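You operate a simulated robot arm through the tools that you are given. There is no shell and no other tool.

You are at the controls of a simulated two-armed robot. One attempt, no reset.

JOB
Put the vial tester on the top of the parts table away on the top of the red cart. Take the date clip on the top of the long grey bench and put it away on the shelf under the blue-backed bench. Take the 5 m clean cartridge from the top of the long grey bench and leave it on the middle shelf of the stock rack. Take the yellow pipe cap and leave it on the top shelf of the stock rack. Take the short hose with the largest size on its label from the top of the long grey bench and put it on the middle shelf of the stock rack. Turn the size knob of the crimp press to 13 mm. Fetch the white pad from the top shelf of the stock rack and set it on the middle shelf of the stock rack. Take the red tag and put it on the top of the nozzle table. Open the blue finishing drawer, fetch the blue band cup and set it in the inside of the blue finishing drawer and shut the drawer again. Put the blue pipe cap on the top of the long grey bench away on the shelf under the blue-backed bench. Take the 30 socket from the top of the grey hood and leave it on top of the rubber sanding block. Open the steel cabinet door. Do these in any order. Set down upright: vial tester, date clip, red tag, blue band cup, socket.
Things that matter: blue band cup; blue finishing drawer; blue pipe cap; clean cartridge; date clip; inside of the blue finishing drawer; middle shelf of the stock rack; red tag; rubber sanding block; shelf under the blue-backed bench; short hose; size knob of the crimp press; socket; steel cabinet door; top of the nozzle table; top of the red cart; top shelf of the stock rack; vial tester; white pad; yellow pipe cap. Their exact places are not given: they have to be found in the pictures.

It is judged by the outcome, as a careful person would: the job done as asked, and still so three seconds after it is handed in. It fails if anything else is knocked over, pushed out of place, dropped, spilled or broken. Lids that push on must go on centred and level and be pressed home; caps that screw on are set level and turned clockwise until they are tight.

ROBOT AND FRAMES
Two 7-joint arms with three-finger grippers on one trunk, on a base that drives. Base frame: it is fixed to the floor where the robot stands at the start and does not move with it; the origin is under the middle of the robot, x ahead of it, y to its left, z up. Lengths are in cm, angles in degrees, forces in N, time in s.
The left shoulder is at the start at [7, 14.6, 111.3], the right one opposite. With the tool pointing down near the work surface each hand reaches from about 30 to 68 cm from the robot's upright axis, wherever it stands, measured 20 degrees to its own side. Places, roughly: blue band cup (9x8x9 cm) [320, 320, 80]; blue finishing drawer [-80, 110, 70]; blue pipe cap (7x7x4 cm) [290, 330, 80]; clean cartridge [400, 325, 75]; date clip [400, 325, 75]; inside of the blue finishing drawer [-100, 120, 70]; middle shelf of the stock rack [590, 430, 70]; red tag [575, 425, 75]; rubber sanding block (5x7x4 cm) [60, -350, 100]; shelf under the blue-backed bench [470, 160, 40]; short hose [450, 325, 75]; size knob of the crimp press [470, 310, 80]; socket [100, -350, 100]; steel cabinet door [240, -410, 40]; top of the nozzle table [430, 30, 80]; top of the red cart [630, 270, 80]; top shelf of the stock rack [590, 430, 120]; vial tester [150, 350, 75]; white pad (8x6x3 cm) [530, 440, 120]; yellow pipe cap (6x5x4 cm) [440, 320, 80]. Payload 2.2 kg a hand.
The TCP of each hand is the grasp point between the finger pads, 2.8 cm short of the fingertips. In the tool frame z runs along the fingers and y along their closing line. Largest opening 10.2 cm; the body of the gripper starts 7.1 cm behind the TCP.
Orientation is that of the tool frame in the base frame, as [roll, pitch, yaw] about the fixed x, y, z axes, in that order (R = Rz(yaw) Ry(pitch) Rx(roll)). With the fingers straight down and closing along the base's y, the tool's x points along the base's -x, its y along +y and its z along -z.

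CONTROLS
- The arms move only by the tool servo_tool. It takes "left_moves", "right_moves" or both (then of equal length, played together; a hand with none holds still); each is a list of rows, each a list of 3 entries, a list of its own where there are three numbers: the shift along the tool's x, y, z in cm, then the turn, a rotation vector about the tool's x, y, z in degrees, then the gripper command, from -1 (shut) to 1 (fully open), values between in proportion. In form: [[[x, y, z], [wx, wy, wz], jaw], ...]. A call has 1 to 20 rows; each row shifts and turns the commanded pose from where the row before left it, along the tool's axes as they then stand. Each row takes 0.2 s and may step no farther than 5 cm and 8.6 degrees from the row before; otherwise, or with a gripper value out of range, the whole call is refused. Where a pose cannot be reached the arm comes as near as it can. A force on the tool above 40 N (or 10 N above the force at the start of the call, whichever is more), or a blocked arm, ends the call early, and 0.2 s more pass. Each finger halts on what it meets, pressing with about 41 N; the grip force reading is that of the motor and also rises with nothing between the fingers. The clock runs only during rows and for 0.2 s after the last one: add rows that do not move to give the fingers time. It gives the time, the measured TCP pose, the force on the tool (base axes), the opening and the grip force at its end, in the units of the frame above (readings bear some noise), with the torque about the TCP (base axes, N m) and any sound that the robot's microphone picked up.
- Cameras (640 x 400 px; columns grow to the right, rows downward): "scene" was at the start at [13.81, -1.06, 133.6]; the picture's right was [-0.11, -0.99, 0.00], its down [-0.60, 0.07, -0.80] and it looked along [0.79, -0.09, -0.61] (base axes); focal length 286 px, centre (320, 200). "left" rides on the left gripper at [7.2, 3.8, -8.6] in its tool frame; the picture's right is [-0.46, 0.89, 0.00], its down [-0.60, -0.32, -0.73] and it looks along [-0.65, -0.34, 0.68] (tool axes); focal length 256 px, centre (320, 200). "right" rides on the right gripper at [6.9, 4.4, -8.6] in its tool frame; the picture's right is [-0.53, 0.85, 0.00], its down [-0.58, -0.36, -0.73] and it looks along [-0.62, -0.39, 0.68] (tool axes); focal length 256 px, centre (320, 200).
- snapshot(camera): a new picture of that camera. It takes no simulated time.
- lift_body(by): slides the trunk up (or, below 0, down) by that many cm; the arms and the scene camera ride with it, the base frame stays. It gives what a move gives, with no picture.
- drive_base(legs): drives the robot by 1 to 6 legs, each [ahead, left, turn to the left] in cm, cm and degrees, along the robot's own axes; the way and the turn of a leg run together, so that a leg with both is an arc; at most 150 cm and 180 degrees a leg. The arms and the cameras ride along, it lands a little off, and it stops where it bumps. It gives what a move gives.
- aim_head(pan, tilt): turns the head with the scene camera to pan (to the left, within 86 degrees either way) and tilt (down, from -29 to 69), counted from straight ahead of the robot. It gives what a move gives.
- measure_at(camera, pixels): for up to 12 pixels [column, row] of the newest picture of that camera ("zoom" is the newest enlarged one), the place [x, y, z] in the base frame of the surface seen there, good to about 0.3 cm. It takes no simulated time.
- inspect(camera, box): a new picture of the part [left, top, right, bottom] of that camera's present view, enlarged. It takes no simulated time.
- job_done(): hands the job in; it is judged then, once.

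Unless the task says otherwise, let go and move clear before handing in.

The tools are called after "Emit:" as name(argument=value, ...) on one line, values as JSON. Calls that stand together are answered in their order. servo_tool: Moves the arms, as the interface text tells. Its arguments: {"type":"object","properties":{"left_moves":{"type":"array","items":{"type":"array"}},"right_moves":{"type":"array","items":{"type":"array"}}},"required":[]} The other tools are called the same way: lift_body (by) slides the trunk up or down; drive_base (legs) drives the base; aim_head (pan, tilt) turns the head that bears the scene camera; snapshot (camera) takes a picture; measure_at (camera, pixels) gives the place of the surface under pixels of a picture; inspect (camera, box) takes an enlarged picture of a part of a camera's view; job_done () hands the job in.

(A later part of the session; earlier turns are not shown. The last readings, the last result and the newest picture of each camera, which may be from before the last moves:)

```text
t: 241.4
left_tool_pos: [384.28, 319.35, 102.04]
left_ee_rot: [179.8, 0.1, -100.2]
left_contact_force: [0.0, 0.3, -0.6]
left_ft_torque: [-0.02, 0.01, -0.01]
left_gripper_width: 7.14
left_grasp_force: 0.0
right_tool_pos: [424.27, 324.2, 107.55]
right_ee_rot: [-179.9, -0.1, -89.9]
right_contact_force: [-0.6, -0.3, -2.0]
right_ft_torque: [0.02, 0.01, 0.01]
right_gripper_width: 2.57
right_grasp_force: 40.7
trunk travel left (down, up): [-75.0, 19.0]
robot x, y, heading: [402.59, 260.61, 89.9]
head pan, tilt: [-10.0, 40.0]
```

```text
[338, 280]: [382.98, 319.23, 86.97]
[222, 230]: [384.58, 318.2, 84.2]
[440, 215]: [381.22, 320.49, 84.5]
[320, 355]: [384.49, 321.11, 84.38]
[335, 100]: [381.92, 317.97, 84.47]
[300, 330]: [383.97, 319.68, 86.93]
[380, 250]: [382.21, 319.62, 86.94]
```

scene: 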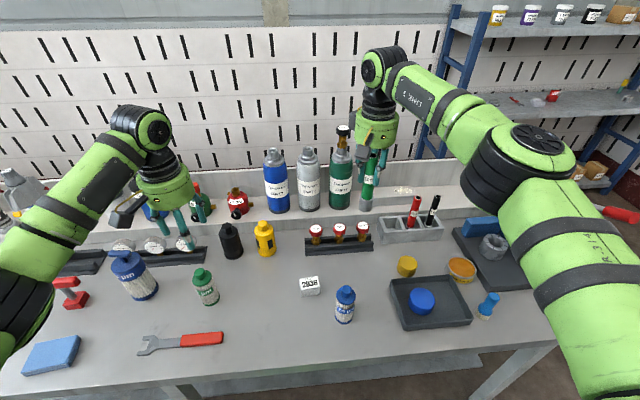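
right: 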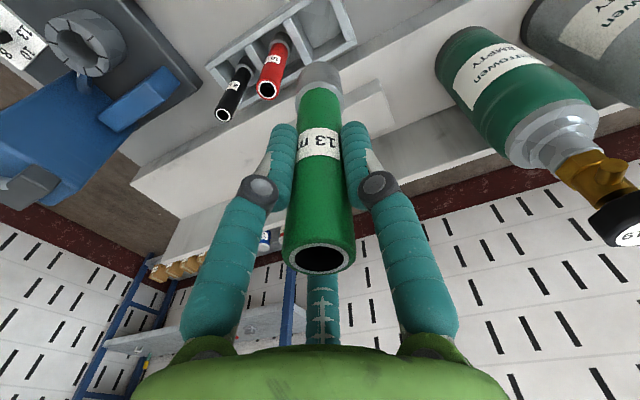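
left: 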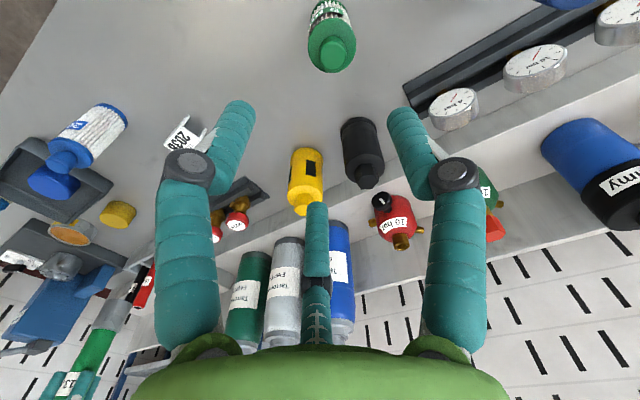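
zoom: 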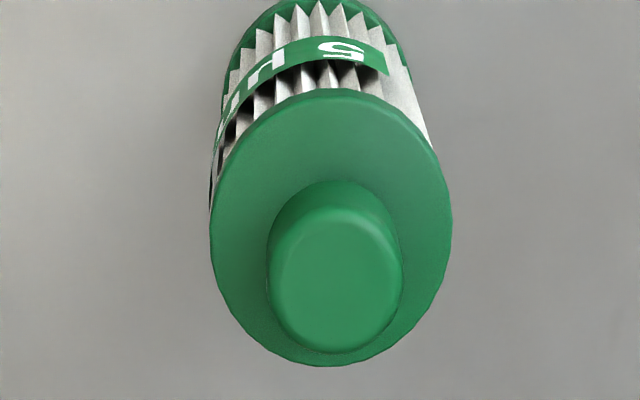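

Centre (383.0,319.4), diameter 4.1. Shifting 1.2 and descending to z 80.8.

Emit:
servo_tool(left_moves=[[[0.21, 1.18, 3], [0, 0, 0], 0.4], [[0, 0, 4], [0, 0, 0], 0.4], [[0, 0, 4], [0, 0, 0], 0.4], [[0, 0, 4], [0, 0, 0], 0.4], [[0, 0, 3], [0, 0, 0], 0.4], [[0, 0, 2.5], [0, 0, 0], 0.4], [[0, 0, 0], [0, 0, 0], 0.4]])

Emit:
snapshot(camera="left")

```text
t: 243.0
left_tool_pos: [383.07, 319.39, 81.56]
left_ee_rot: [179.9, 0.0, -100.2]
left_contact_force: [0.2, -0.2, 0.7]
left_ft_torque: [0.0, -0.04, -0.02]
left_gripper_width: 7.1
left_grasp_force: 0.0
right_tool_pos: [424.16, 324.28, 107.74]
right_ee_rot: [-179.9, 0.1, -89.9]
right_contact_force: [0.4, 0.4, -1.6]
right_ft_torque: [0.01, 0.01, -0.01]
right_gripper_width: 2.56
right_grasp_force: 41.1
trunk travel left (down, up): [-75.0, 19.0]
robot x, y, heading: [402.72, 260.59, 90.1]
head pan, tilt: [-10.0, 40.0]
```

```text
taken
```

left: 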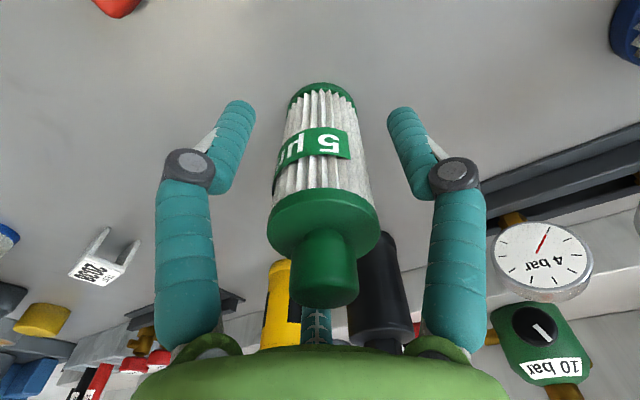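

Centred. Closing and lifting 25.

Emit:
servo_tool(left_moves=[[[0, 0, 0.4], [0, 0, 0], 0.2], [[0, 0, 0], [0, 0, 0], -1], [[0, 0, 0], [0, 0, 0], -1], [[0, 0, 0], [0, 0, 0], -1], [[0, 0, -2], [0, 0, 0], -1], [[0, 0, -4], [0, 0, 0], -1], [[0, 0, -4], [0, 0, 0], -1], [[0, 0, -4], [0, 0, 0], -1], [[0, 0, -4], [0, 0, 0], -1], [[0, 0, -4], [0, 0, 0], -1], [[0, 0, -4], [0, 0, 0], -1], [[0, 0, 0], [0, 0, 0], -1]])

Emit:
snapshot(camera="left")

```text
t: 245.6
left_tool_pos: [382.91, 319.26, 106.98]
left_ee_rot: [179.9, -0.1, -100.2]
left_contact_force: [0.5, 0.6, -0.7]
left_ft_torque: [0.0, 0.01, 0.02]
left_gripper_width: 4.18
left_grasp_force: 41.6
right_tool_pos: [424.16, 324.22, 107.67]
right_ee_rot: [180.0, 0.1, -89.9]
right_contact_force: [-0.3, -0.5, -2.8]
right_ft_torque: [-0.04, 0.01, -0.01]
right_gripper_width: 2.58
right_grasp_force: 40.7
trunk travel left (down, up): [-75.0, 19.0]
robot x, y, heading: [402.76, 261.02, 90.3]
head pan, tilt: [-10.0, 40.0]
```

```text
taken
```

left: 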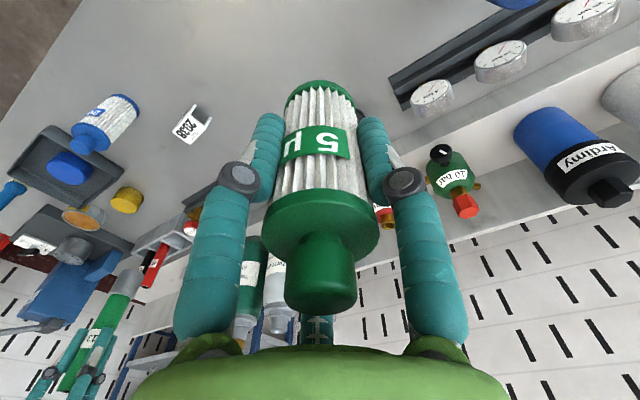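

Both items are held. I'll raise the trunk, back off, and drive over to the rack to view its middle shelf.

Emit:
lift_body(by=19)

Emit:
drive_base(legs=[[-15, 0, 0], [0, -100, 0], [0, -85, -5], [40, 0, 0]])

Emit:
aim_head(pan=-10, tilt=30)

Emit:
snapshot(camera="scene")

```text
t: 247.6
left_tool_pos: [382.94, 319.25, 125.87]
left_ee_rot: [179.9, -0.1, -100.2]
left_contact_force: [0.4, 0.2, -0.6]
left_ft_torque: [0.02, -0.01, -0.02]
left_gripper_width: 4.16
left_grasp_force: 41.1
right_tool_pos: [424.16, 324.3, 126.62]
right_ee_rot: [-180.0, 0.1, -89.9]
right_contact_force: [0.8, 0.6, -2.1]
right_ft_torque: [-0.04, -0.01, -0.01]
right_gripper_width: 2.58
right_grasp_force: 41.2
trunk travel left (down, up): [-94.0, 0.0]
robot x, y, heading: [402.87, 260.54, 90.1]
head pan, tilt: [-10.0, 40.0]
```

```text
t: 257.3
left_tool_pos: [564.51, 302.16, 125.7]
left_ee_rot: [-179.9, -0.1, -104.5]
left_contact_force: [0.3, 0.0, -0.8]
left_ft_torque: [-0.01, -0.03, -0.01]
left_gripper_width: 4.17
left_grasp_force: 40.5
right_tool_pos: [605.96, 303.93, 126.48]
right_ee_rot: [-179.8, 0.0, -94.1]
right_contact_force: [-0.8, -0.1, -1.5]
right_ft_torque: [-0.03, -0.03, -0.04]
right_gripper_width: 2.58
right_grasp_force: 41.2
trunk travel left (down, up): [-94.0, 0.0]
robot x, y, heading: [580.04, 242.38, 85.2]
head pan, tilt: [-10.0, 40.0]
stopped in leg 3: the robot was blocked; the commanded pose is now the measured one
```

```text
t: 258.0
left_tool_pos: [565.06, 302.17, 125.92]
left_ee_rot: [180.0, -0.1, -104.6]
left_contact_force: [0.2, 0.0, -0.6]
left_ft_torque: [0.0, -0.03, 0.01]
left_gripper_width: 4.19
left_grasp_force: 40.9
right_tool_pos: [606.4, 303.89, 126.56]
right_ee_rot: [180.0, 0.0, -94.2]
right_contact_force: [1.3, -0.8, -1.5]
right_ft_torque: [-0.01, 0.01, 0.0]
right_gripper_width: 2.58
right_grasp_force: 41.2
trunk travel left (down, up): [-94.0, 0.0]
robot x, y, heading: [579.97, 242.44, 85.8]
head pan, tilt: [-10.0, 30.0]
```

```text
taken
```

scene: 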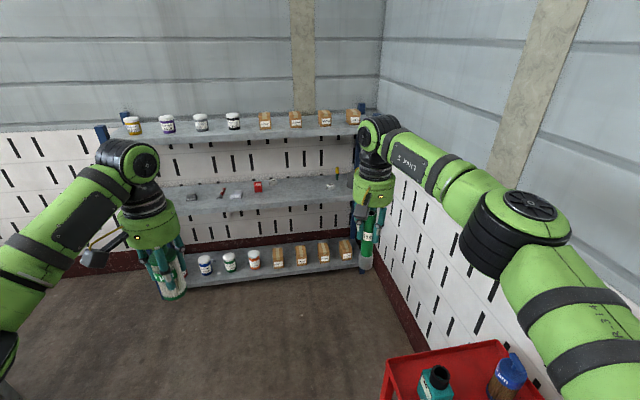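

I bumped the cart's side (robot at x 580, cart edge 612). I'll step away left and check the cart's state.

Emit:
drive_base(legs=[[0, 15, 0]])

Emit:
aim_head(pan=-70, tilt=40)

Emit:
snapshot(camera="scene")

Emit:
inspect(camera="scene", box=[200, 100, 480, 300])

```text
t: 259.4
left_tool_pos: [550.37, 303.23, 126.1]
left_ee_rot: [179.6, 0.0, -104.6]
left_contact_force: [1.0, 0.0, -1.0]
left_ft_torque: [-0.01, 0.04, 0.0]
left_gripper_width: 4.15
left_grasp_force: 40.9
right_tool_pos: [591.66, 305.06, 126.49]
right_ee_rot: [180.0, 0.1, -94.2]
right_contact_force: [0.6, 0.1, -1.9]
right_ft_torque: [0.01, 0.02, 0.02]
right_gripper_width: 2.57
right_grasp_force: 41.2
trunk travel left (down, up): [-94.0, 0.0]
robot x, y, heading: [565.17, 243.31, 85.8]
head pan, tilt: [-10.0, 30.0]
```

```text
t: 260.7
left_tool_pos: [549.98, 303.26, 125.87]
left_ee_rot: [179.8, 0.0, -104.5]
left_contact_force: [0.6, 0.1, -0.4]
left_ft_torque: [0.0, 0.01, -0.01]
left_gripper_width: 4.14
left_grasp_force: 40.6
right_tool_pos: [591.51, 305.09, 126.68]
right_ee_rot: [-179.9, -0.1, -94.3]
right_contact_force: [0.7, 0.8, -1.2]
right_ft_torque: [0.05, 0.02, -0.02]
right_gripper_width: 2.56
right_grasp_force: 41.2
trunk travel left (down, up): [-94.0, 0.0]
robot x, y, heading: [564.99, 243.65, 85.7]
head pan, tilt: [-70.0, 40.0]
```

```text
taken
```

scene: 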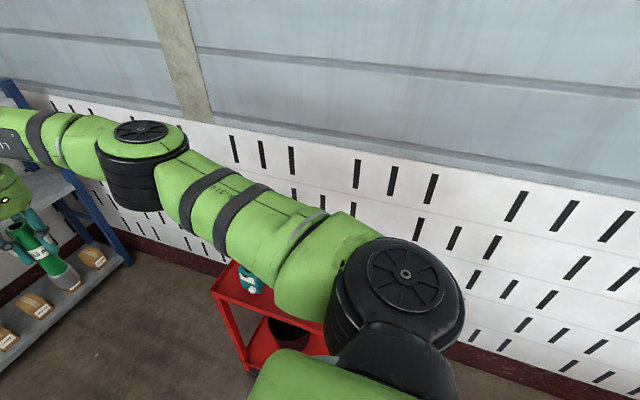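

```text
2.00 times, centred on (340, 200) of scene
```

zoom: 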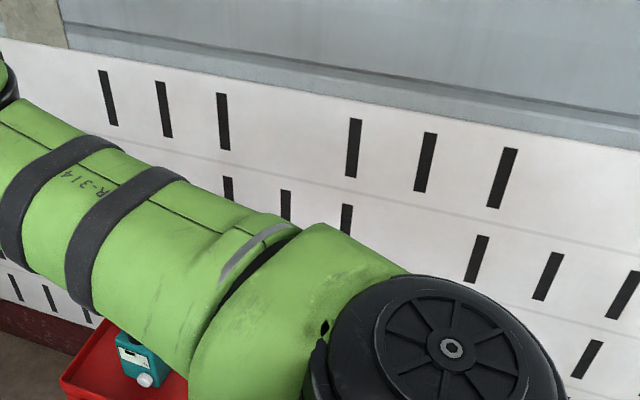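

Emit:
measure_at(camera="scene", pixels=[[213, 292], [216, 290], [236, 264], [250, 283], [325, 325]])

Emit:
drive_base(legs=[[55, 20, 0]])

Emit:
aim_head(pan=-86, tilt=40)

Emit:
snapshot(camera="scene")

```text
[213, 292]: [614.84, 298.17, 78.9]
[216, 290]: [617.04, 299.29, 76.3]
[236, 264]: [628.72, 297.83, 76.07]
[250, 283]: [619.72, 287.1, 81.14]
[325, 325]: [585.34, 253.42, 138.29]
```

```text
t: 264.0
left_tool_pos: [534.6, 359.28, 126.06]
left_ee_rot: [179.8, 0.0, -104.8]
left_contact_force: [0.7, -0.3, -0.7]
left_ft_torque: [0.02, -0.02, 0.01]
left_gripper_width: 4.17
left_grasp_force: 41.1
right_tool_pos: [575.74, 360.92, 126.66]
right_ee_rot: [-180.0, 0.2, -94.5]
right_contact_force: [0.2, -0.9, -1.1]
right_ft_torque: [0.03, 0.0, -0.01]
right_gripper_width: 2.58
right_grasp_force: 41.5
trunk travel left (down, up): [-94.0, 0.0]
robot x, y, heading: [549.59, 299.42, 85.6]
head pan, tilt: [-70.0, 40.0]
```

```text
t: 264.8
left_tool_pos: [534.5, 359.54, 125.98]
left_ee_rot: [179.9, -0.1, -104.8]
left_contact_force: [0.6, -1.1, -0.4]
left_ft_torque: [-0.01, 0.03, 0.01]
left_gripper_width: 4.17
left_grasp_force: 41.0
right_tool_pos: [575.89, 361.05, 126.53]
right_ee_rot: [180.0, 0.0, -94.4]
right_contact_force: [0.2, 0.3, -2.2]
right_ft_torque: [0.01, -0.02, 0.01]
right_gripper_width: 2.58
right_grasp_force: 41.1
trunk travel left (down, up): [-94.0, 0.0]
robot x, y, heading: [549.85, 299.59, 85.6]
head pan, tilt: [-85.9, 40.0]
```

```text
taken
```

scene: 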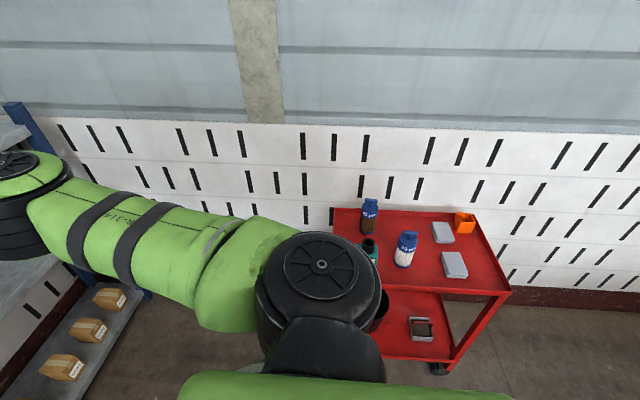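

The cart and its load are unchanged. Now viewing the middle shelf's right part.

Emit:
aim_head(pan=-12, tilt=32)

Emit:
snapshot(camera="scene")

Emit:
inspect(camera="scene", box=[160, 200, 480, 330])

```text
t: 266.3
left_tool_pos: [534.43, 359.43, 125.98]
left_ee_rot: [179.9, -0.2, -104.7]
left_contact_force: [-0.6, 0.1, -1.2]
left_ft_torque: [-0.01, 0.01, -0.01]
left_gripper_width: 4.15
left_grasp_force: 41.1
right_tool_pos: [575.99, 361.08, 126.53]
right_ee_rot: [180.0, 0.0, -94.4]
right_contact_force: [-0.2, 1.0, -2.7]
right_ft_torque: [0.04, 0.01, 0.01]
right_gripper_width: 2.58
right_grasp_force: 41.3
trunk travel left (down, up): [-94.0, 0.0]
robot x, y, heading: [549.57, 299.51, 85.3]
head pan, tilt: [-12.0, 32.0]
```

```text
taken
```

scene: 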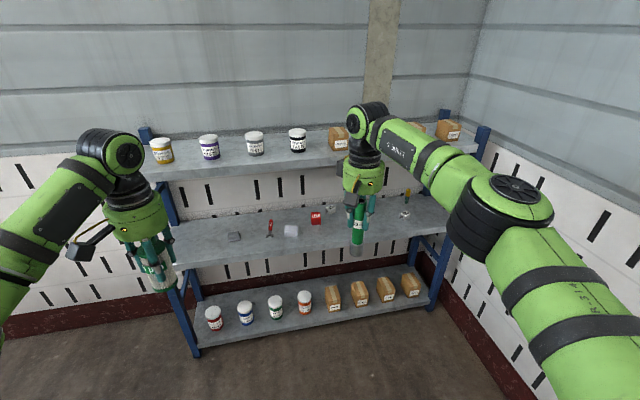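

```text
2.00 times, centred on (320, 265) of scene
```

zoom: 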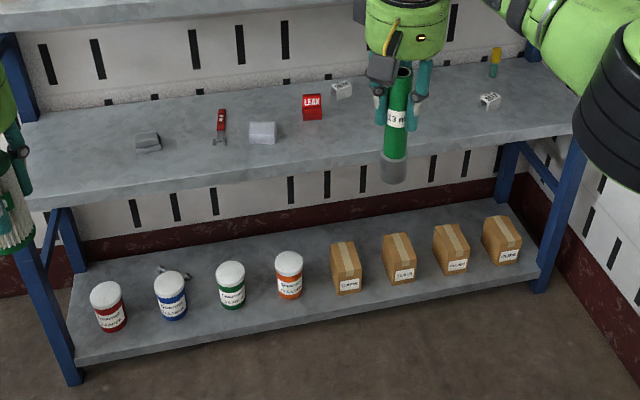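

Emit:
measure_at(camera="scene", pixels=[[405, 215], [407, 190], [331, 209], [316, 217], [375, 230], [420, 232], [390, 215], [234, 237], [269, 230], [291, 231], [300, 250], [420, 222]])

```text
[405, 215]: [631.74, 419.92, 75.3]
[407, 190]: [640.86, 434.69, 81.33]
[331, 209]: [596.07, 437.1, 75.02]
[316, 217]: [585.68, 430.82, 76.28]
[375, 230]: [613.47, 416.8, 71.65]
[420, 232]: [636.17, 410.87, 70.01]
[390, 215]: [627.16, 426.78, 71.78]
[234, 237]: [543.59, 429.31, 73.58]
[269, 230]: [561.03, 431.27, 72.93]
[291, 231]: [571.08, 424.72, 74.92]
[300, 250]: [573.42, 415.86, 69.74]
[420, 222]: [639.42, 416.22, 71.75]
```

I'll put the cartridge in the 12 cm gap at (552.3,423) with the left hand and the hose near (612,424) with the right. First retract the right hand and lower the trunk.

Emit:
servo_tool(right_moves=[[[5, 0, 0], [0, 0, 0], -1], [[5, 0, 0], [0, 0, 0], -1], [[5, 0, 0], [0, 0, 0], -1], [[5, 0, 0], [0, 0, 0], -1], [[0, 0, 0], [0, 0, 0], -1]])

Emit:
lift_body(by=-40)

Emit:
lift_body(by=-4)

Emit:
drive_base(legs=[[50, -13.5, 0]])

Emit:
aim_head(pan=5, tilt=20)

Emit:
snapshot(camera="scene")

Emit:
snapshot(camera="left")

```text
t: 267.5
left_tool_pos: [534.49, 359.52, 125.93]
left_ee_rot: [179.9, -0.1, -104.9]
left_contact_force: [-0.3, 0.2, -0.3]
left_ft_torque: [-0.02, 0.02, 0.01]
left_gripper_width: 4.17
left_grasp_force: 41.1
right_tool_pos: [574.41, 341.18, 126.71]
right_ee_rot: [-179.9, 0.1, -94.4]
right_contact_force: [0.6, -0.4, -1.6]
right_ft_torque: [-0.03, 0.03, 0.01]
right_gripper_width: 2.57
right_grasp_force: 41.2
trunk travel left (down, up): [-94.0, 0.0]
robot x, y, heading: [549.09, 299.53, 85.4]
head pan, tilt: [-12.0, 32.0]
```

```text
t: 271.3
left_tool_pos: [534.5, 359.39, 85.99]
left_ee_rot: [179.9, -0.2, -104.9]
left_contact_force: [-0.3, 0.2, 0.0]
left_ft_torque: [-0.03, 0.0, 0.01]
left_gripper_width: 4.14
left_grasp_force: 41.6
right_tool_pos: [574.33, 341.24, 86.6]
right_ee_rot: [-180.0, 0.0, -94.3]
right_contact_force: [-0.8, -0.3, -0.9]
right_ft_torque: [0.0, 0.03, -0.01]
right_gripper_width: 2.6
right_grasp_force: 40.6
trunk travel left (down, up): [-54.0, 40.0]
robot x, y, heading: [549.46, 299.41, 85.6]
head pan, tilt: [-12.0, 32.0]
```

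```text
t: 272.1
left_tool_pos: [534.54, 359.4, 82.03]
left_ee_rot: [179.9, 0.0, -104.8]
left_contact_force: [-0.1, -0.4, -0.1]
left_ft_torque: [-0.01, 0.01, 0.0]
left_gripper_width: 4.17
left_grasp_force: 41.3
right_tool_pos: [574.24, 341.22, 82.61]
right_ee_rot: [-179.9, 0.1, -94.4]
right_contact_force: [-0.7, 0.3, -2.0]
right_ft_torque: [0.0, 0.01, -0.01]
right_gripper_width: 2.57
right_grasp_force: 41.0
trunk travel left (down, up): [-50.0, 44.0]
robot x, y, heading: [549.61, 300.02, 85.5]
head pan, tilt: [-12.0, 32.0]
```

```text
t: 275.2
left_tool_pos: [552.9, 408.27, 81.81]
left_ee_rot: [179.9, -0.1, -105.7]
left_contact_force: [0.2, -0.5, -1.0]
left_ft_torque: [0.0, -0.03, -0.02]
left_gripper_width: 4.15
left_grasp_force: 41.2
right_tool_pos: [592.37, 389.58, 82.57]
right_ee_rot: [-180.0, 0.1, -95.2]
right_contact_force: [0.2, 0.7, -2.3]
right_ft_torque: [0.01, 0.01, 0.02]
right_gripper_width: 2.55
right_grasp_force: 41.0
trunk travel left (down, up): [-50.0, 44.0]
robot x, y, heading: [566.87, 348.11, 84.8]
head pan, tilt: [-12.0, 32.0]
```

```text
t: 276.0
left_tool_pos: [552.78, 408.29, 81.84]
left_ee_rot: [180.0, 0.0, -105.6]
left_contact_force: [-0.8, 0.2, 0.3]
left_ft_torque: [0.0, -0.01, -0.01]
left_gripper_width: 4.18
left_grasp_force: 41.3
right_tool_pos: [592.42, 389.62, 82.58]
right_ee_rot: [-179.9, 0.1, -95.2]
right_contact_force: [-0.4, -0.2, -1.5]
right_ft_torque: [0.02, 0.01, -0.01]
right_gripper_width: 2.62
right_grasp_force: 41.3
trunk travel left (down, up): [-50.0, 44.0]
robot x, y, heading: [567.25, 348.2, 84.7]
head pan, tilt: [5.0, 20.0]
```

```text
taken
```

scene: 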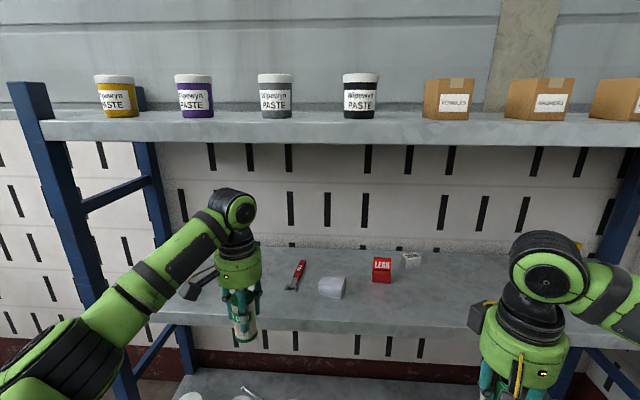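

```text
taken
```

left: 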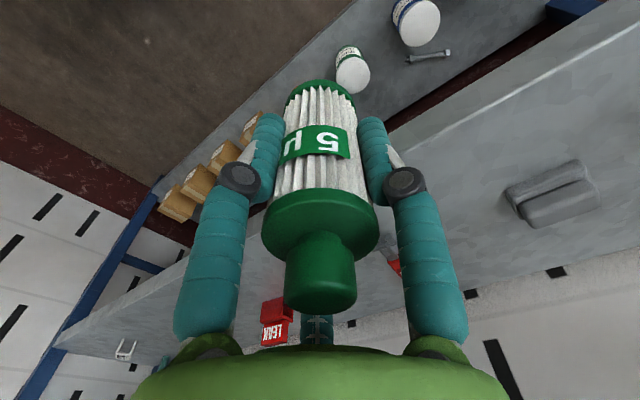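

Hand in front of the gap with 3.7 cm height clearance. Driving in 14.5.

Emit:
drive_base(legs=[[14.5, 1.8, 0]])

Emit:
snapshot(camera="left")

Emit:
inspect(camera="scene", box=[140, 180, 440, 360])

```text
t: 277.3
left_tool_pos: [552.31, 422.95, 81.95]
left_ee_rot: [179.9, -0.1, -105.5]
left_contact_force: [0.7, 0.3, -0.5]
left_ft_torque: [-0.04, 0.01, 0.04]
left_gripper_width: 4.19
left_grasp_force: 40.5
right_tool_pos: [591.92, 404.28, 82.54]
right_ee_rot: [-179.9, 0.0, -95.2]
right_contact_force: [0.2, 0.3, -0.6]
right_ft_torque: [-0.02, 0.01, 0.01]
right_gripper_width: 2.57
right_grasp_force: 41.0
trunk travel left (down, up): [-50.0, 44.0]
robot x, y, heading: [566.35, 362.65, 84.7]
head pan, tilt: [5.0, 20.0]
```

```text
taken
```

left: 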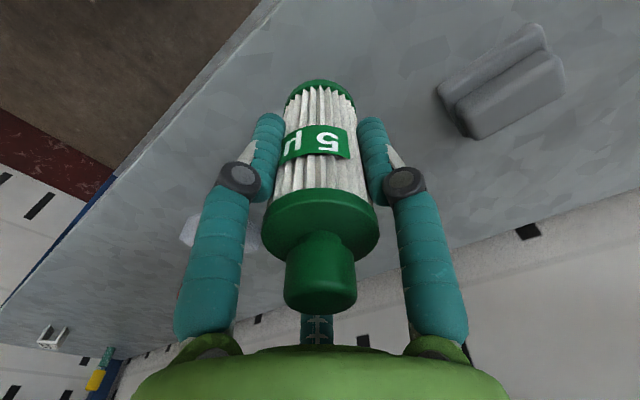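

```text
2.13 times, centred on (290, 270) of scene
```

zoom: 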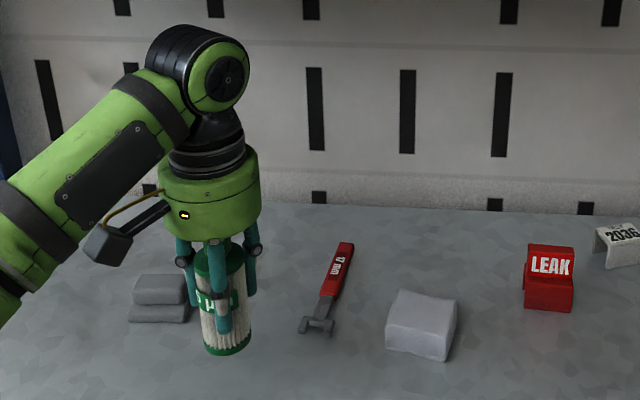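

Position good. Lowering 3.6 then creeping.

Emit:
servo_tool(left_moves=[[[0, 0, 2], [0, 0, 0], -1], [[0, 0, 1.6], [0, 0, 0], -1], [[0, 0, 0], [0, 0, 0], -1]])

Emit:
servo_tool(left_moves=[[[0, 0, 0.3], [0, 0, 0], -1], [[0, 0, 0], [0, 0, 0], -1]])

```text
t: 278.1
left_tool_pos: [552.45, 422.85, 78.42]
left_ee_rot: [179.9, 0.0, -105.7]
left_contact_force: [-0.4, -0.5, 0.3]
left_ft_torque: [0.0, -0.02, 0.04]
left_gripper_width: 4.15
left_grasp_force: 41.5
right_tool_pos: [591.99, 404.15, 82.65]
right_ee_rot: [-180.0, 0.0, -95.1]
right_contact_force: [-0.5, 0.4, -1.9]
right_ft_torque: [0.03, 0.01, -0.02]
right_gripper_width: 2.6
right_grasp_force: 41.0
trunk travel left (down, up): [-50.0, 44.0]
robot x, y, heading: [566.54, 362.98, 84.6]
head pan, tilt: [5.0, 20.0]
```

```text
t: 278.7
left_tool_pos: [552.31, 422.84, 78.22]
left_ee_rot: [179.8, 0.2, -105.5]
left_contact_force: [-1.2, 2.0, 8.2]
left_ft_torque: [-0.02, 0.08, -0.02]
left_gripper_width: 4.14
left_grasp_force: 41.6
right_tool_pos: [591.86, 404.11, 82.55]
right_ee_rot: [180.0, 0.0, -95.1]
right_contact_force: [0.5, 0.3, -1.5]
right_ft_torque: [0.01, 0.02, 0.02]
right_gripper_width: 2.58
right_grasp_force: 40.6
trunk travel left (down, up): [-50.0, 44.0]
robot x, y, heading: [566.85, 362.9, 84.7]
head pan, tilt: [5.0, 20.0]
```

Contact. Opening to 6.4, rising 6, then backing out.

Emit:
servo_tool(left_moves=[[[0, 0, -0.1], [0, 0, 0], -0.1], [[0, 0, 0], [0, 0, 0], 0.1], [[0, 0, 0], [0, 0, 0], 0.25], [[0, 0, 0], [0, 0, 0], 0.25], [[0, 0, -3], [0, 0, 0], 0.25], [[0, 0, -3], [0, 0, 0], 0.25], [[0, 0, 0], [0, 0, 0], 0.25]])

Emit:
inspect(camera="scene", box=[140, 180, 440, 360])

```text
t: 280.3
left_tool_pos: [552.29, 422.99, 84.27]
left_ee_rot: [179.9, -0.1, -105.4]
left_contact_force: [0.1, -0.5, 0.0]
left_ft_torque: [-0.03, 0.0, 0.0]
left_gripper_width: 6.35
left_grasp_force: 0.0
right_tool_pos: [591.98, 404.14, 82.66]
right_ee_rot: [-179.9, 0.0, -95.1]
right_contact_force: [0.9, -0.3, -1.5]
right_ft_torque: [0.02, -0.03, 0.02]
right_gripper_width: 2.57
right_grasp_force: 40.7
trunk travel left (down, up): [-50.0, 44.0]
robot x, y, heading: [566.71, 362.85, 84.8]
head pan, tilt: [5.0, 20.0]
```

```text
2.13 times, centred on (290, 270) of scene
```

zoom: 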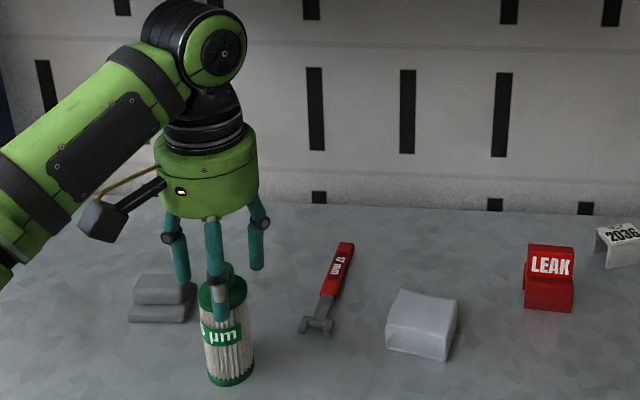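

Cartridge stands well. Backing straight out 30, then positioning the right hand for the hose.

Emit:
drive_base(legs=[[-30, 0, 0]])

Emit:
snapshot(camera="scene")

Emit:
snapshot(camera="right")

```text
t: 282.4
left_tool_pos: [549.73, 392.92, 84.13]
left_ee_rot: [179.9, 0.1, -105.8]
left_contact_force: [0.0, 0.3, 0.0]
left_ft_torque: [0.01, 0.01, 0.01]
left_gripper_width: 6.35
left_grasp_force: 0.1
right_tool_pos: [589.24, 374.0, 82.75]
right_ee_rot: [-180.0, 0.1, -95.5]
right_contact_force: [0.2, -0.1, -0.9]
right_ft_torque: [-0.01, 0.01, 0.05]
right_gripper_width: 2.59
right_grasp_force: 41.2
trunk travel left (down, up): [-50.0, 44.0]
robot x, y, heading: [563.94, 333.0, 84.3]
head pan, tilt: [5.0, 20.0]
```

```text
taken
```

scene: 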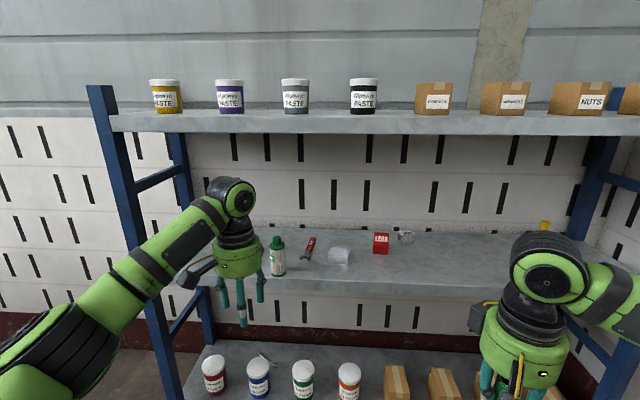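

```text
taken
```

right: 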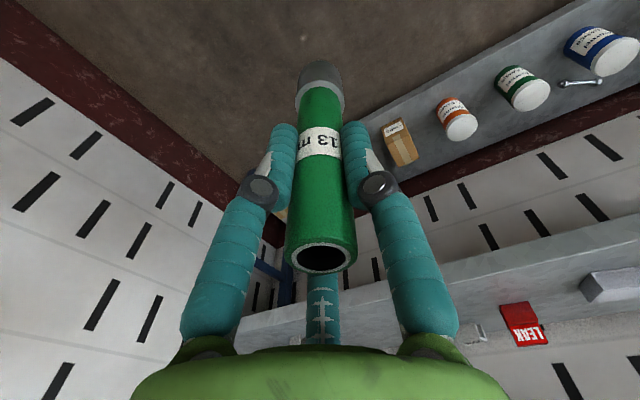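

Now I'll see where the hose's lower end is relative to the right TCP.

Emit:
aim_head(pan=-30, tilt=45)

Emit:
snapshot(camera="scene")

```text
t: 283.4
left_tool_pos: [549.85, 392.92, 84.04]
left_ee_rot: [179.9, 0.0, -105.8]
left_contact_force: [-0.7, -0.6, -1.3]
left_ft_torque: [0.0, -0.03, -0.02]
left_gripper_width: 6.38
left_grasp_force: 0.1
right_tool_pos: [589.2, 374.02, 82.65]
right_ee_rot: [-180.0, 0.1, -95.5]
right_contact_force: [0.3, 0.5, -1.1]
right_ft_torque: [0.02, -0.02, -0.01]
right_gripper_width: 2.57
right_grasp_force: 40.9
trunk travel left (down, up): [-50.0, 44.0]
robot x, y, heading: [563.5, 332.57, 84.6]
head pan, tilt: [-30.0, 45.0]
```

```text
taken
```

scene: 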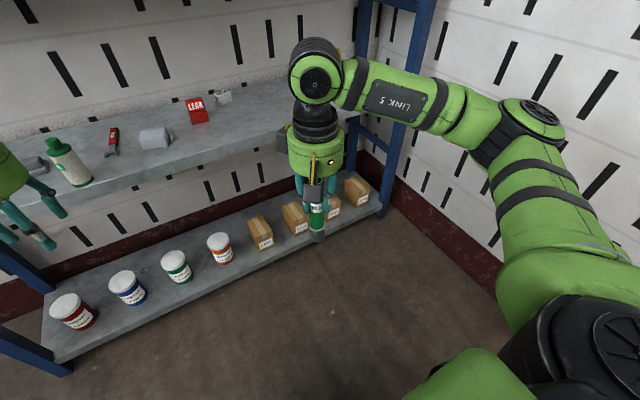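

Emit:
inspect(camera="scene", box=[280, 170, 360, 250])

Emit:
measure_at(camera="scene", pixels=[[317, 242], [317, 238], [317, 228], [311, 236], [324, 236], [317, 215]])

```text
5.00 times, centred on (320, 210) of scene
```

zoom: 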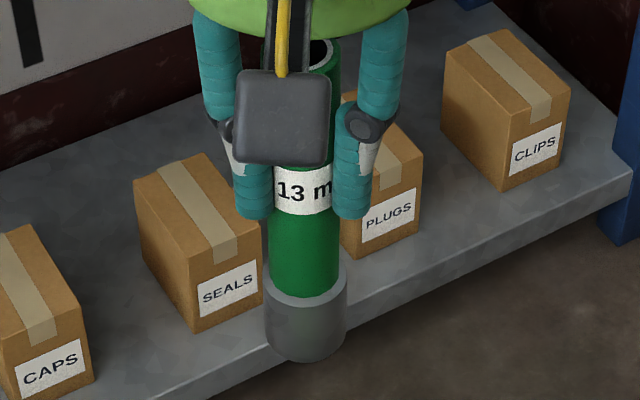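

```text
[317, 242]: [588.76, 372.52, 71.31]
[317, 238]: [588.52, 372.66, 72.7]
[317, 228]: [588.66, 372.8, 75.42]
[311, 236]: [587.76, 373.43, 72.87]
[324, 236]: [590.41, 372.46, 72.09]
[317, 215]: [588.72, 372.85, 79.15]
```

Hose bottom is 11.45 below the TCP; release at TCP z≈83.2. I'll retract the left hand, extend the right 15, raise the trunk 2.5 and drive to (613,~410).

Emit:
servo_tool(left_moves=[[[5, 0, 0], [0, 0, 0], 0.25], [[5, 0, 0], [0, 0, 0], 0.25], [[5, 0, 0], [0, 0, 0], 0.25], [[5, 0, 0], [0, 0, 0], 0.25], [[0, 0, 0], [0, 0, 0], 0.25]], right_moves=[[[-4, 0, 0], [0, 0, 0], -1], [[-4, 0, 0], [0, 0, 0], -1], [[-4, 0, 0], [0, 0, 0], -1], [[-3, 0, 0], [0, 0, 0], -1], [[0, 0, 0], [0, 0, 0], -1]])

Emit:
lift_body(by=2.5)

Emit:
drive_base(legs=[[22, -19, 0]])

Emit:
aim_head(pan=-15, tilt=20)

Emit:
snapshot(camera="scene")

Emit:
snapshot(camera="right")

```text
t: 284.6
left_tool_pos: [544.37, 373.7, 84.14]
left_ee_rot: [179.9, -0.1, -105.7]
left_contact_force: [0.5, -0.5, -0.1]
left_ft_torque: [-0.02, 0.05, 0.02]
left_gripper_width: 6.39
left_grasp_force: 0.0
right_tool_pos: [590.69, 389.02, 82.6]
right_ee_rot: [-180.0, 0.0, -95.4]
right_contact_force: [-0.1, -0.2, -1.9]
right_ft_torque: [-0.02, -0.01, 0.03]
right_gripper_width: 2.57
right_grasp_force: 40.7
trunk travel left (down, up): [-50.0, 44.0]
robot x, y, heading: [563.5, 332.69, 84.5]
head pan, tilt: [-30.0, 45.0]
```

```text
t: 285.3
left_tool_pos: [544.31, 373.81, 86.66]
left_ee_rot: [179.9, 0.0, -105.8]
left_contact_force: [0.1, -0.2, 0.2]
left_ft_torque: [0.02, -0.04, -0.03]
left_gripper_width: 6.39
left_grasp_force: 0.1
right_tool_pos: [590.66, 388.94, 85.26]
right_ee_rot: [180.0, 0.0, -95.4]
right_contact_force: [-1.2, 0.8, -1.9]
right_ft_torque: [-0.03, -0.01, 0.03]
right_gripper_width: 2.55
right_grasp_force: 41.2
trunk travel left (down, up): [-52.5, 41.5]
robot x, y, heading: [563.81, 332.87, 84.2]
head pan, tilt: [-30.0, 45.0]
```

```text
t: 287.3
left_tool_pos: [565.64, 393.25, 86.64]
left_ee_rot: [179.8, -0.1, -105.9]
left_contact_force: [1.5, 1.0, 0.1]
left_ft_torque: [0.01, 0.01, 0.01]
left_gripper_width: 6.38
left_grasp_force: 0.0
right_tool_pos: [612.05, 408.51, 85.23]
right_ee_rot: [-180.0, -0.1, -95.5]
right_contact_force: [0.0, -0.2, -2.5]
right_ft_torque: [-0.02, 0.02, 0.0]
right_gripper_width: 2.62
right_grasp_force: 40.8
trunk travel left (down, up): [-52.5, 41.5]
robot x, y, heading: [584.9, 352.74, 84.3]
head pan, tilt: [-30.0, 45.0]
```

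```text
t: 288.2
left_tool_pos: [565.63, 393.5, 86.68]
left_ee_rot: [179.9, 0.0, -106.0]
left_contact_force: [0.5, -0.7, 0.0]
left_ft_torque: [-0.02, 0.02, -0.02]
left_gripper_width: 6.39
left_grasp_force: 0.1
right_tool_pos: [612.18, 408.49, 85.11]
right_ee_rot: [-180.0, 0.0, -95.6]
right_contact_force: [0.5, 1.1, -1.8]
right_ft_torque: [0.02, -0.04, 0.01]
right_gripper_width: 2.56
right_grasp_force: 41.1
trunk travel left (down, up): [-52.5, 41.5]
robot x, y, heading: [584.8, 352.11, 84.3]
head pan, tilt: [-15.0, 20.0]
```

```text
taken
```

scene: 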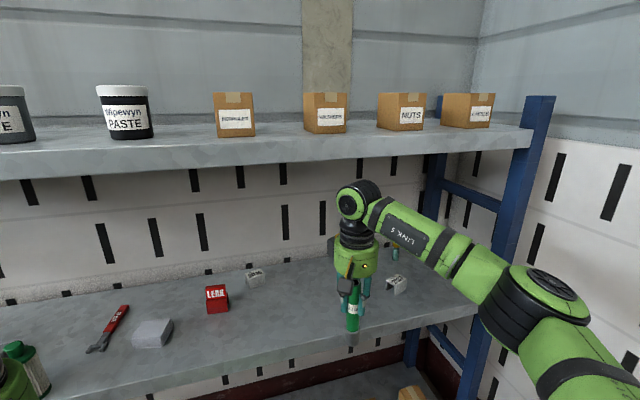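

```text
taken
```

right: 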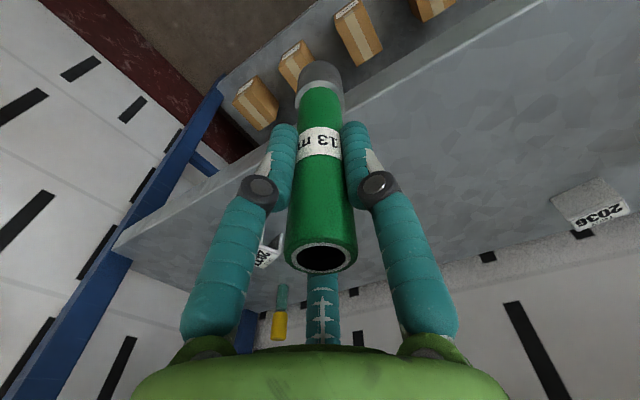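

Clear of post and clips. Driving in 15.

Emit:
drive_base(legs=[[15, 1, 0]])

Emit:
snapshot(camera="scene")

Emit:
servo_tool(right_moves=[[[0, 0, 1.3], [0, 0, 0], -1], [[0, 0, 0.3], [0, 0, 0], -1], [[0, 0, 0], [0, 0, 0], -1]])

```text
t: 289.6
left_tool_pos: [566.06, 408.29, 86.71]
left_ee_rot: [179.8, -0.1, -105.9]
left_contact_force: [-0.7, 0.0, 0.5]
left_ft_torque: [-0.01, -0.01, 0.03]
left_gripper_width: 6.4
left_grasp_force: 0.0
right_tool_pos: [612.47, 423.49, 85.23]
right_ee_rot: [180.0, 0.1, -95.4]
right_contact_force: [-0.1, 0.6, -1.1]
right_ft_torque: [-0.05, -0.02, 0.0]
right_gripper_width: 2.57
right_grasp_force: 41.2
trunk travel left (down, up): [-52.5, 41.5]
robot x, y, heading: [585.59, 367.42, 84.3]
head pan, tilt: [-15.0, 20.0]
```

```text
taken
```

scene: 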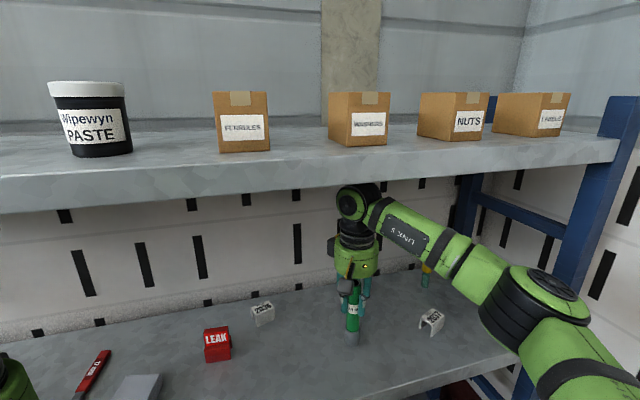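

```text
t: 290.4
left_tool_pos: [565.9, 408.23, 86.73]
left_ee_rot: [180.0, 0.0, -105.9]
left_contact_force: [-0.3, 0.3, 0.4]
left_ft_torque: [0.0, -0.02, -0.02]
left_gripper_width: 6.37
left_grasp_force: 0.1
right_tool_pos: [612.38, 423.26, 83.45]
right_ee_rot: [-180.0, -0.1, -95.4]
right_contact_force: [-0.3, -0.3, -2.0]
right_ft_torque: [0.0, 0.0, 0.0]
right_gripper_width: 2.57
right_grasp_force: 41.2
trunk travel left (down, up): [-52.5, 41.5]
robot x, y, heading: [584.79, 367.39, 84.5]
head pan, tilt: [-15.0, 20.0]
```

Creeping down until contact.

Emit:
servo_tool(right_moves=[[[0, 0, 0.25], [0, 0, 0], -1], [[0, 0, 0], [0, 0, 0], -1]])

Emit:
servo_tool(right_moves=[[[0, 0, 0.25], [0, 0, 0], -1], [[0, 0, 0], [0, 0, 0], -1]])

Emit:
servo_tool(right_moves=[[[0, 0, 0.25], [0, 0, 0], -1], [[0, 0, 0], [0, 0, 0], -1]])

Emit:
inspect(camera="scene", box=[280, 160, 480, 360])

```text
t: 291.0
left_tool_pos: [566.0, 408.16, 86.68]
left_ee_rot: [179.9, 0.1, -105.9]
left_contact_force: [0.2, -0.1, 0.0]
left_ft_torque: [-0.03, 0.01, -0.04]
left_gripper_width: 6.35
left_grasp_force: 0.2
right_tool_pos: [612.44, 423.4, 83.27]
right_ee_rot: [-180.0, 0.0, -95.4]
right_contact_force: [0.8, 0.0, -2.1]
right_ft_torque: [-0.02, 0.0, 0.01]
right_gripper_width: 2.58
right_grasp_force: 41.5
trunk travel left (down, up): [-52.5, 41.5]
robot x, y, heading: [585.61, 367.25, 84.2]
head pan, tilt: [-15.0, 20.0]
```

```text
t: 291.6
left_tool_pos: [565.92, 408.17, 86.65]
left_ee_rot: [179.9, -0.1, -106.0]
left_contact_force: [-0.8, 0.0, -0.6]
left_ft_torque: [-0.01, -0.04, 0.02]
left_gripper_width: 6.4
left_grasp_force: 0.1
right_tool_pos: [612.5, 423.35, 83.06]
right_ee_rot: [-180.0, 0.1, -95.5]
right_contact_force: [-0.2, 0.4, 0.1]
right_ft_torque: [0.06, -0.03, -0.02]
right_gripper_width: 2.57
right_grasp_force: 40.7
trunk travel left (down, up): [-52.5, 41.5]
robot x, y, heading: [585.22, 367.28, 84.4]
head pan, tilt: [-15.0, 20.0]
```

```text
t: 292.2
left_tool_pos: [565.98, 408.08, 86.76]
left_ee_rot: [179.9, 0.0, -105.9]
left_contact_force: [0.4, 0.4, -1.2]
left_ft_torque: [0.01, 0.0, -0.01]
left_gripper_width: 6.38
left_grasp_force: 0.0
right_tool_pos: [612.43, 423.41, 83.16]
right_ee_rot: [180.0, 0.3, -95.5]
right_contact_force: [1.2, 1.4, 10.1]
right_ft_torque: [0.09, -0.14, 0.0]
right_gripper_width: 2.6
right_grasp_force: 40.9
trunk travel left (down, up): [-52.5, 41.5]
robot x, y, heading: [585.0, 367.14, 84.4]
head pan, tilt: [-15.0, 20.0]
```

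```text
2.00 times, centred on (380, 260) of scene
```

zoom: 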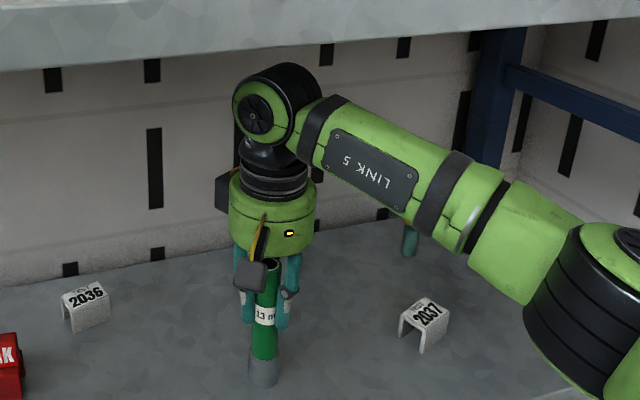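

Contact 10 N. Relaxing and opening slowly.

Emit:
servo_tool(right_moves=[[[0, 0, -0.2], [0, 0, 0], -0.6], [[0, 0, 0], [0, 0, 0], -0.42], [[0, 0, 0], [0, 0, 0], -0.3], [[0, 0, 0], [0, 0, 0], -0.1], [[0, 0, 0], [0, 0, 0], 0.1], [[0, 0, 0], [0, 0, 0], 0.1]])

Emit:
snapshot(camera="right")

Emit:
inspect(camera="scene", box=[280, 160, 480, 360])

```text
t: 293.6
left_tool_pos: [566.07, 408.2, 86.72]
left_ee_rot: [180.0, 0.1, -105.9]
left_contact_force: [0.6, 0.5, 0.5]
left_ft_torque: [0.0, 0.01, 0.0]
left_gripper_width: 6.36
left_grasp_force: 0.0
right_tool_pos: [612.46, 423.38, 83.17]
right_ee_rot: [180.0, 0.1, -95.4]
right_contact_force: [0.7, 0.8, -0.8]
right_ft_torque: [-0.02, 0.0, 0.0]
right_gripper_width: 5.61
right_grasp_force: 0.1
trunk travel left (down, up): [-52.5, 41.5]
robot x, y, heading: [585.36, 367.56, 84.2]
head pan, tilt: [-15.0, 20.0]
```

```text
taken
```

right: 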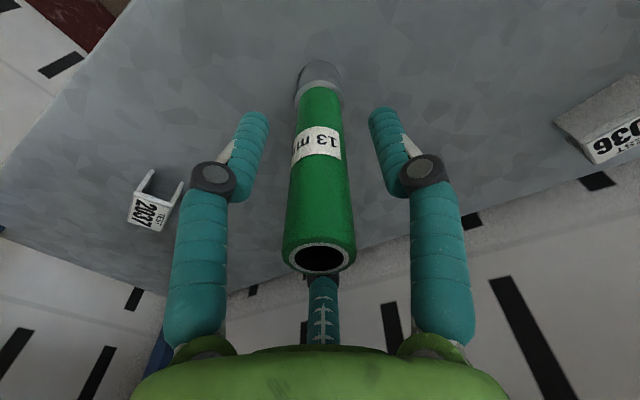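

```text
2.00 times, centred on (380, 260) of scene
```

zoom: 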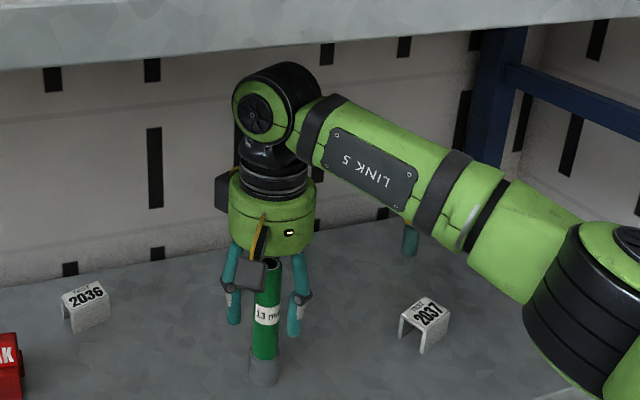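

The hose stands on its own. Backing out 30.

Emit:
drive_base(legs=[[-30, 0, 0]])

Emit:
snapshot(camera="scene")

```text
t: 295.6
left_tool_pos: [563.19, 378.42, 86.67]
left_ee_rot: [179.9, 0.0, -105.9]
left_contact_force: [0.4, 1.0, 1.0]
left_ft_torque: [0.01, -0.01, -0.02]
left_gripper_width: 6.39
left_grasp_force: 0.1
right_tool_pos: [609.64, 393.66, 83.03]
right_ee_rot: [-179.9, 0.1, -95.5]
right_contact_force: [-0.2, 0.3, -0.6]
right_ft_torque: [-0.03, 0.03, -0.01]
right_gripper_width: 5.59
right_grasp_force: 0.0
trunk travel left (down, up): [-52.5, 41.5]
robot x, y, heading: [582.47, 337.55, 84.0]
head pan, tilt: [-15.0, 20.0]
```

```text
taken
```

scene: 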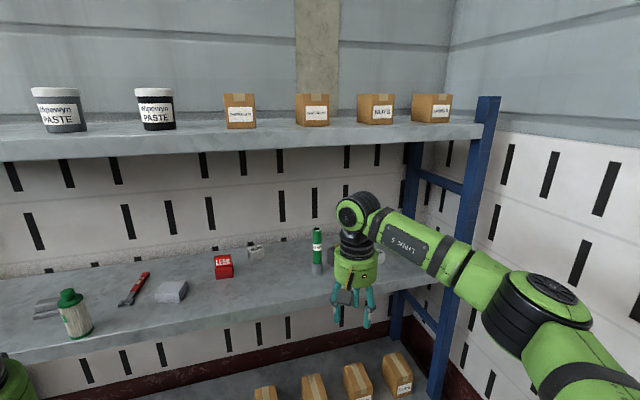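

All three items on the shelf are fine. Next the yellow cap: back away, raise, and return to the long bench.

Emit:
drive_base(legs=[[-85, 10, 0]])

Emit:
lift_body(by=38)

Emit:
drive_base(legs=[[0, 75, 6], [5, 76, 0]])

Emit:
aim_head(pan=-10, tilt=45)

Emit:
snapshot(camera="scene")

Emit:
snapshot(camera="right")

```text
t: 300.1
left_tool_pos: [544.79, 294.47, 86.71]
left_ee_rot: [179.8, -0.1, -104.8]
left_contact_force: [-0.1, 0.2, 0.2]
left_ft_torque: [0.05, -0.01, 0.02]
left_gripper_width: 6.35
left_grasp_force: 0.2
right_tool_pos: [591.14, 310.33, 83.09]
right_ee_rot: [180.0, 0.0, -94.4]
right_contact_force: [0.3, 0.4, -0.2]
right_ft_torque: [0.0, -0.01, 0.01]
right_gripper_width: 5.58
right_grasp_force: 0.1
trunk travel left (down, up): [-52.5, 41.5]
robot x, y, heading: [564.82, 253.83, 85.4]
head pan, tilt: [-15.0, 20.0]
```

```text
t: 303.8
left_tool_pos: [544.87, 294.38, 124.64]
left_ee_rot: [179.8, 0.0, -104.9]
left_contact_force: [0.2, 0.7, -0.1]
left_ft_torque: [0.02, 0.0, 0.0]
left_gripper_width: 6.39
left_grasp_force: 0.0
right_tool_pos: [591.12, 310.5, 121.11]
right_ee_rot: [-180.0, 0.1, -94.5]
right_contact_force: [-0.1, 0.1, -0.7]
right_ft_torque: [-0.02, 0.0, 0.03]
right_gripper_width: 5.6
right_grasp_force: 0.1
trunk travel left (down, up): [-90.5, 3.5]
robot x, y, heading: [564.93, 253.84, 85.2]
head pan, tilt: [-15.0, 20.0]
```

```text
t: 311.6
left_tool_pos: [387.54, 294.35, 124.6]
left_ee_rot: [179.8, 0.0, -97.0]
left_contact_force: [0.4, 0.3, -0.4]
left_ft_torque: [0.03, 0.01, -0.01]
left_gripper_width: 6.39
left_grasp_force: 0.0
right_tool_pos: [431.21, 316.53, 121.05]
right_ee_rot: [-180.0, 0.2, -86.6]
right_contact_force: [-0.2, 0.2, 1.3]
right_ft_torque: [-0.04, -0.02, -0.01]
right_gripper_width: 5.61
right_grasp_force: 0.0
trunk travel left (down, up): [-90.5, 3.5]
robot x, y, heading: [413.2, 257.23, 93.4]
head pan, tilt: [-15.0, 20.0]
```

```text
t: 312.5
left_tool_pos: [387.57, 294.42, 124.69]
left_ee_rot: [179.9, 0.0, -96.9]
left_contact_force: [-0.3, 1.5, 0.4]
left_ft_torque: [-0.02, -0.02, -0.02]
left_gripper_width: 6.36
left_grasp_force: 0.1
right_tool_pos: [431.09, 316.6, 121.09]
right_ee_rot: [-180.0, 0.1, -86.6]
right_contact_force: [-1.5, -0.8, -0.5]
right_ft_torque: [0.0, 0.0, -0.01]
right_gripper_width: 5.64
right_grasp_force: 0.1
trunk travel left (down, up): [-90.5, 3.5]
robot x, y, heading: [413.07, 257.32, 93.1]
head pan, tilt: [-10.0, 45.0]
```

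```text
taken
```

scene: 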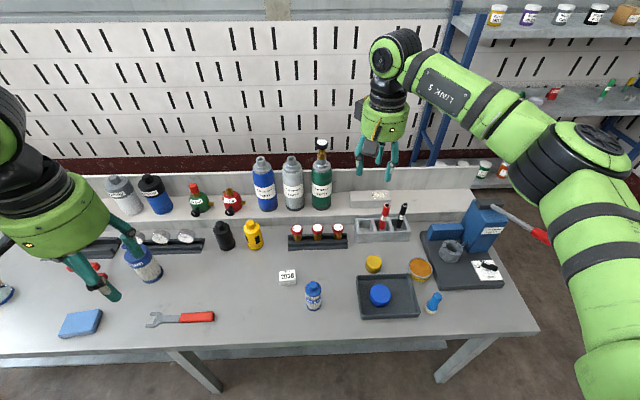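

```text
taken
```

right: 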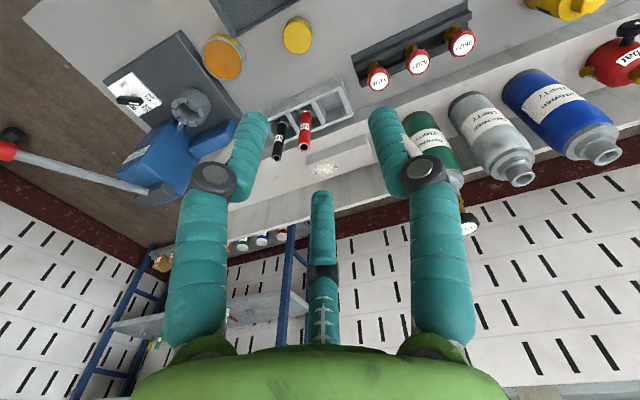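

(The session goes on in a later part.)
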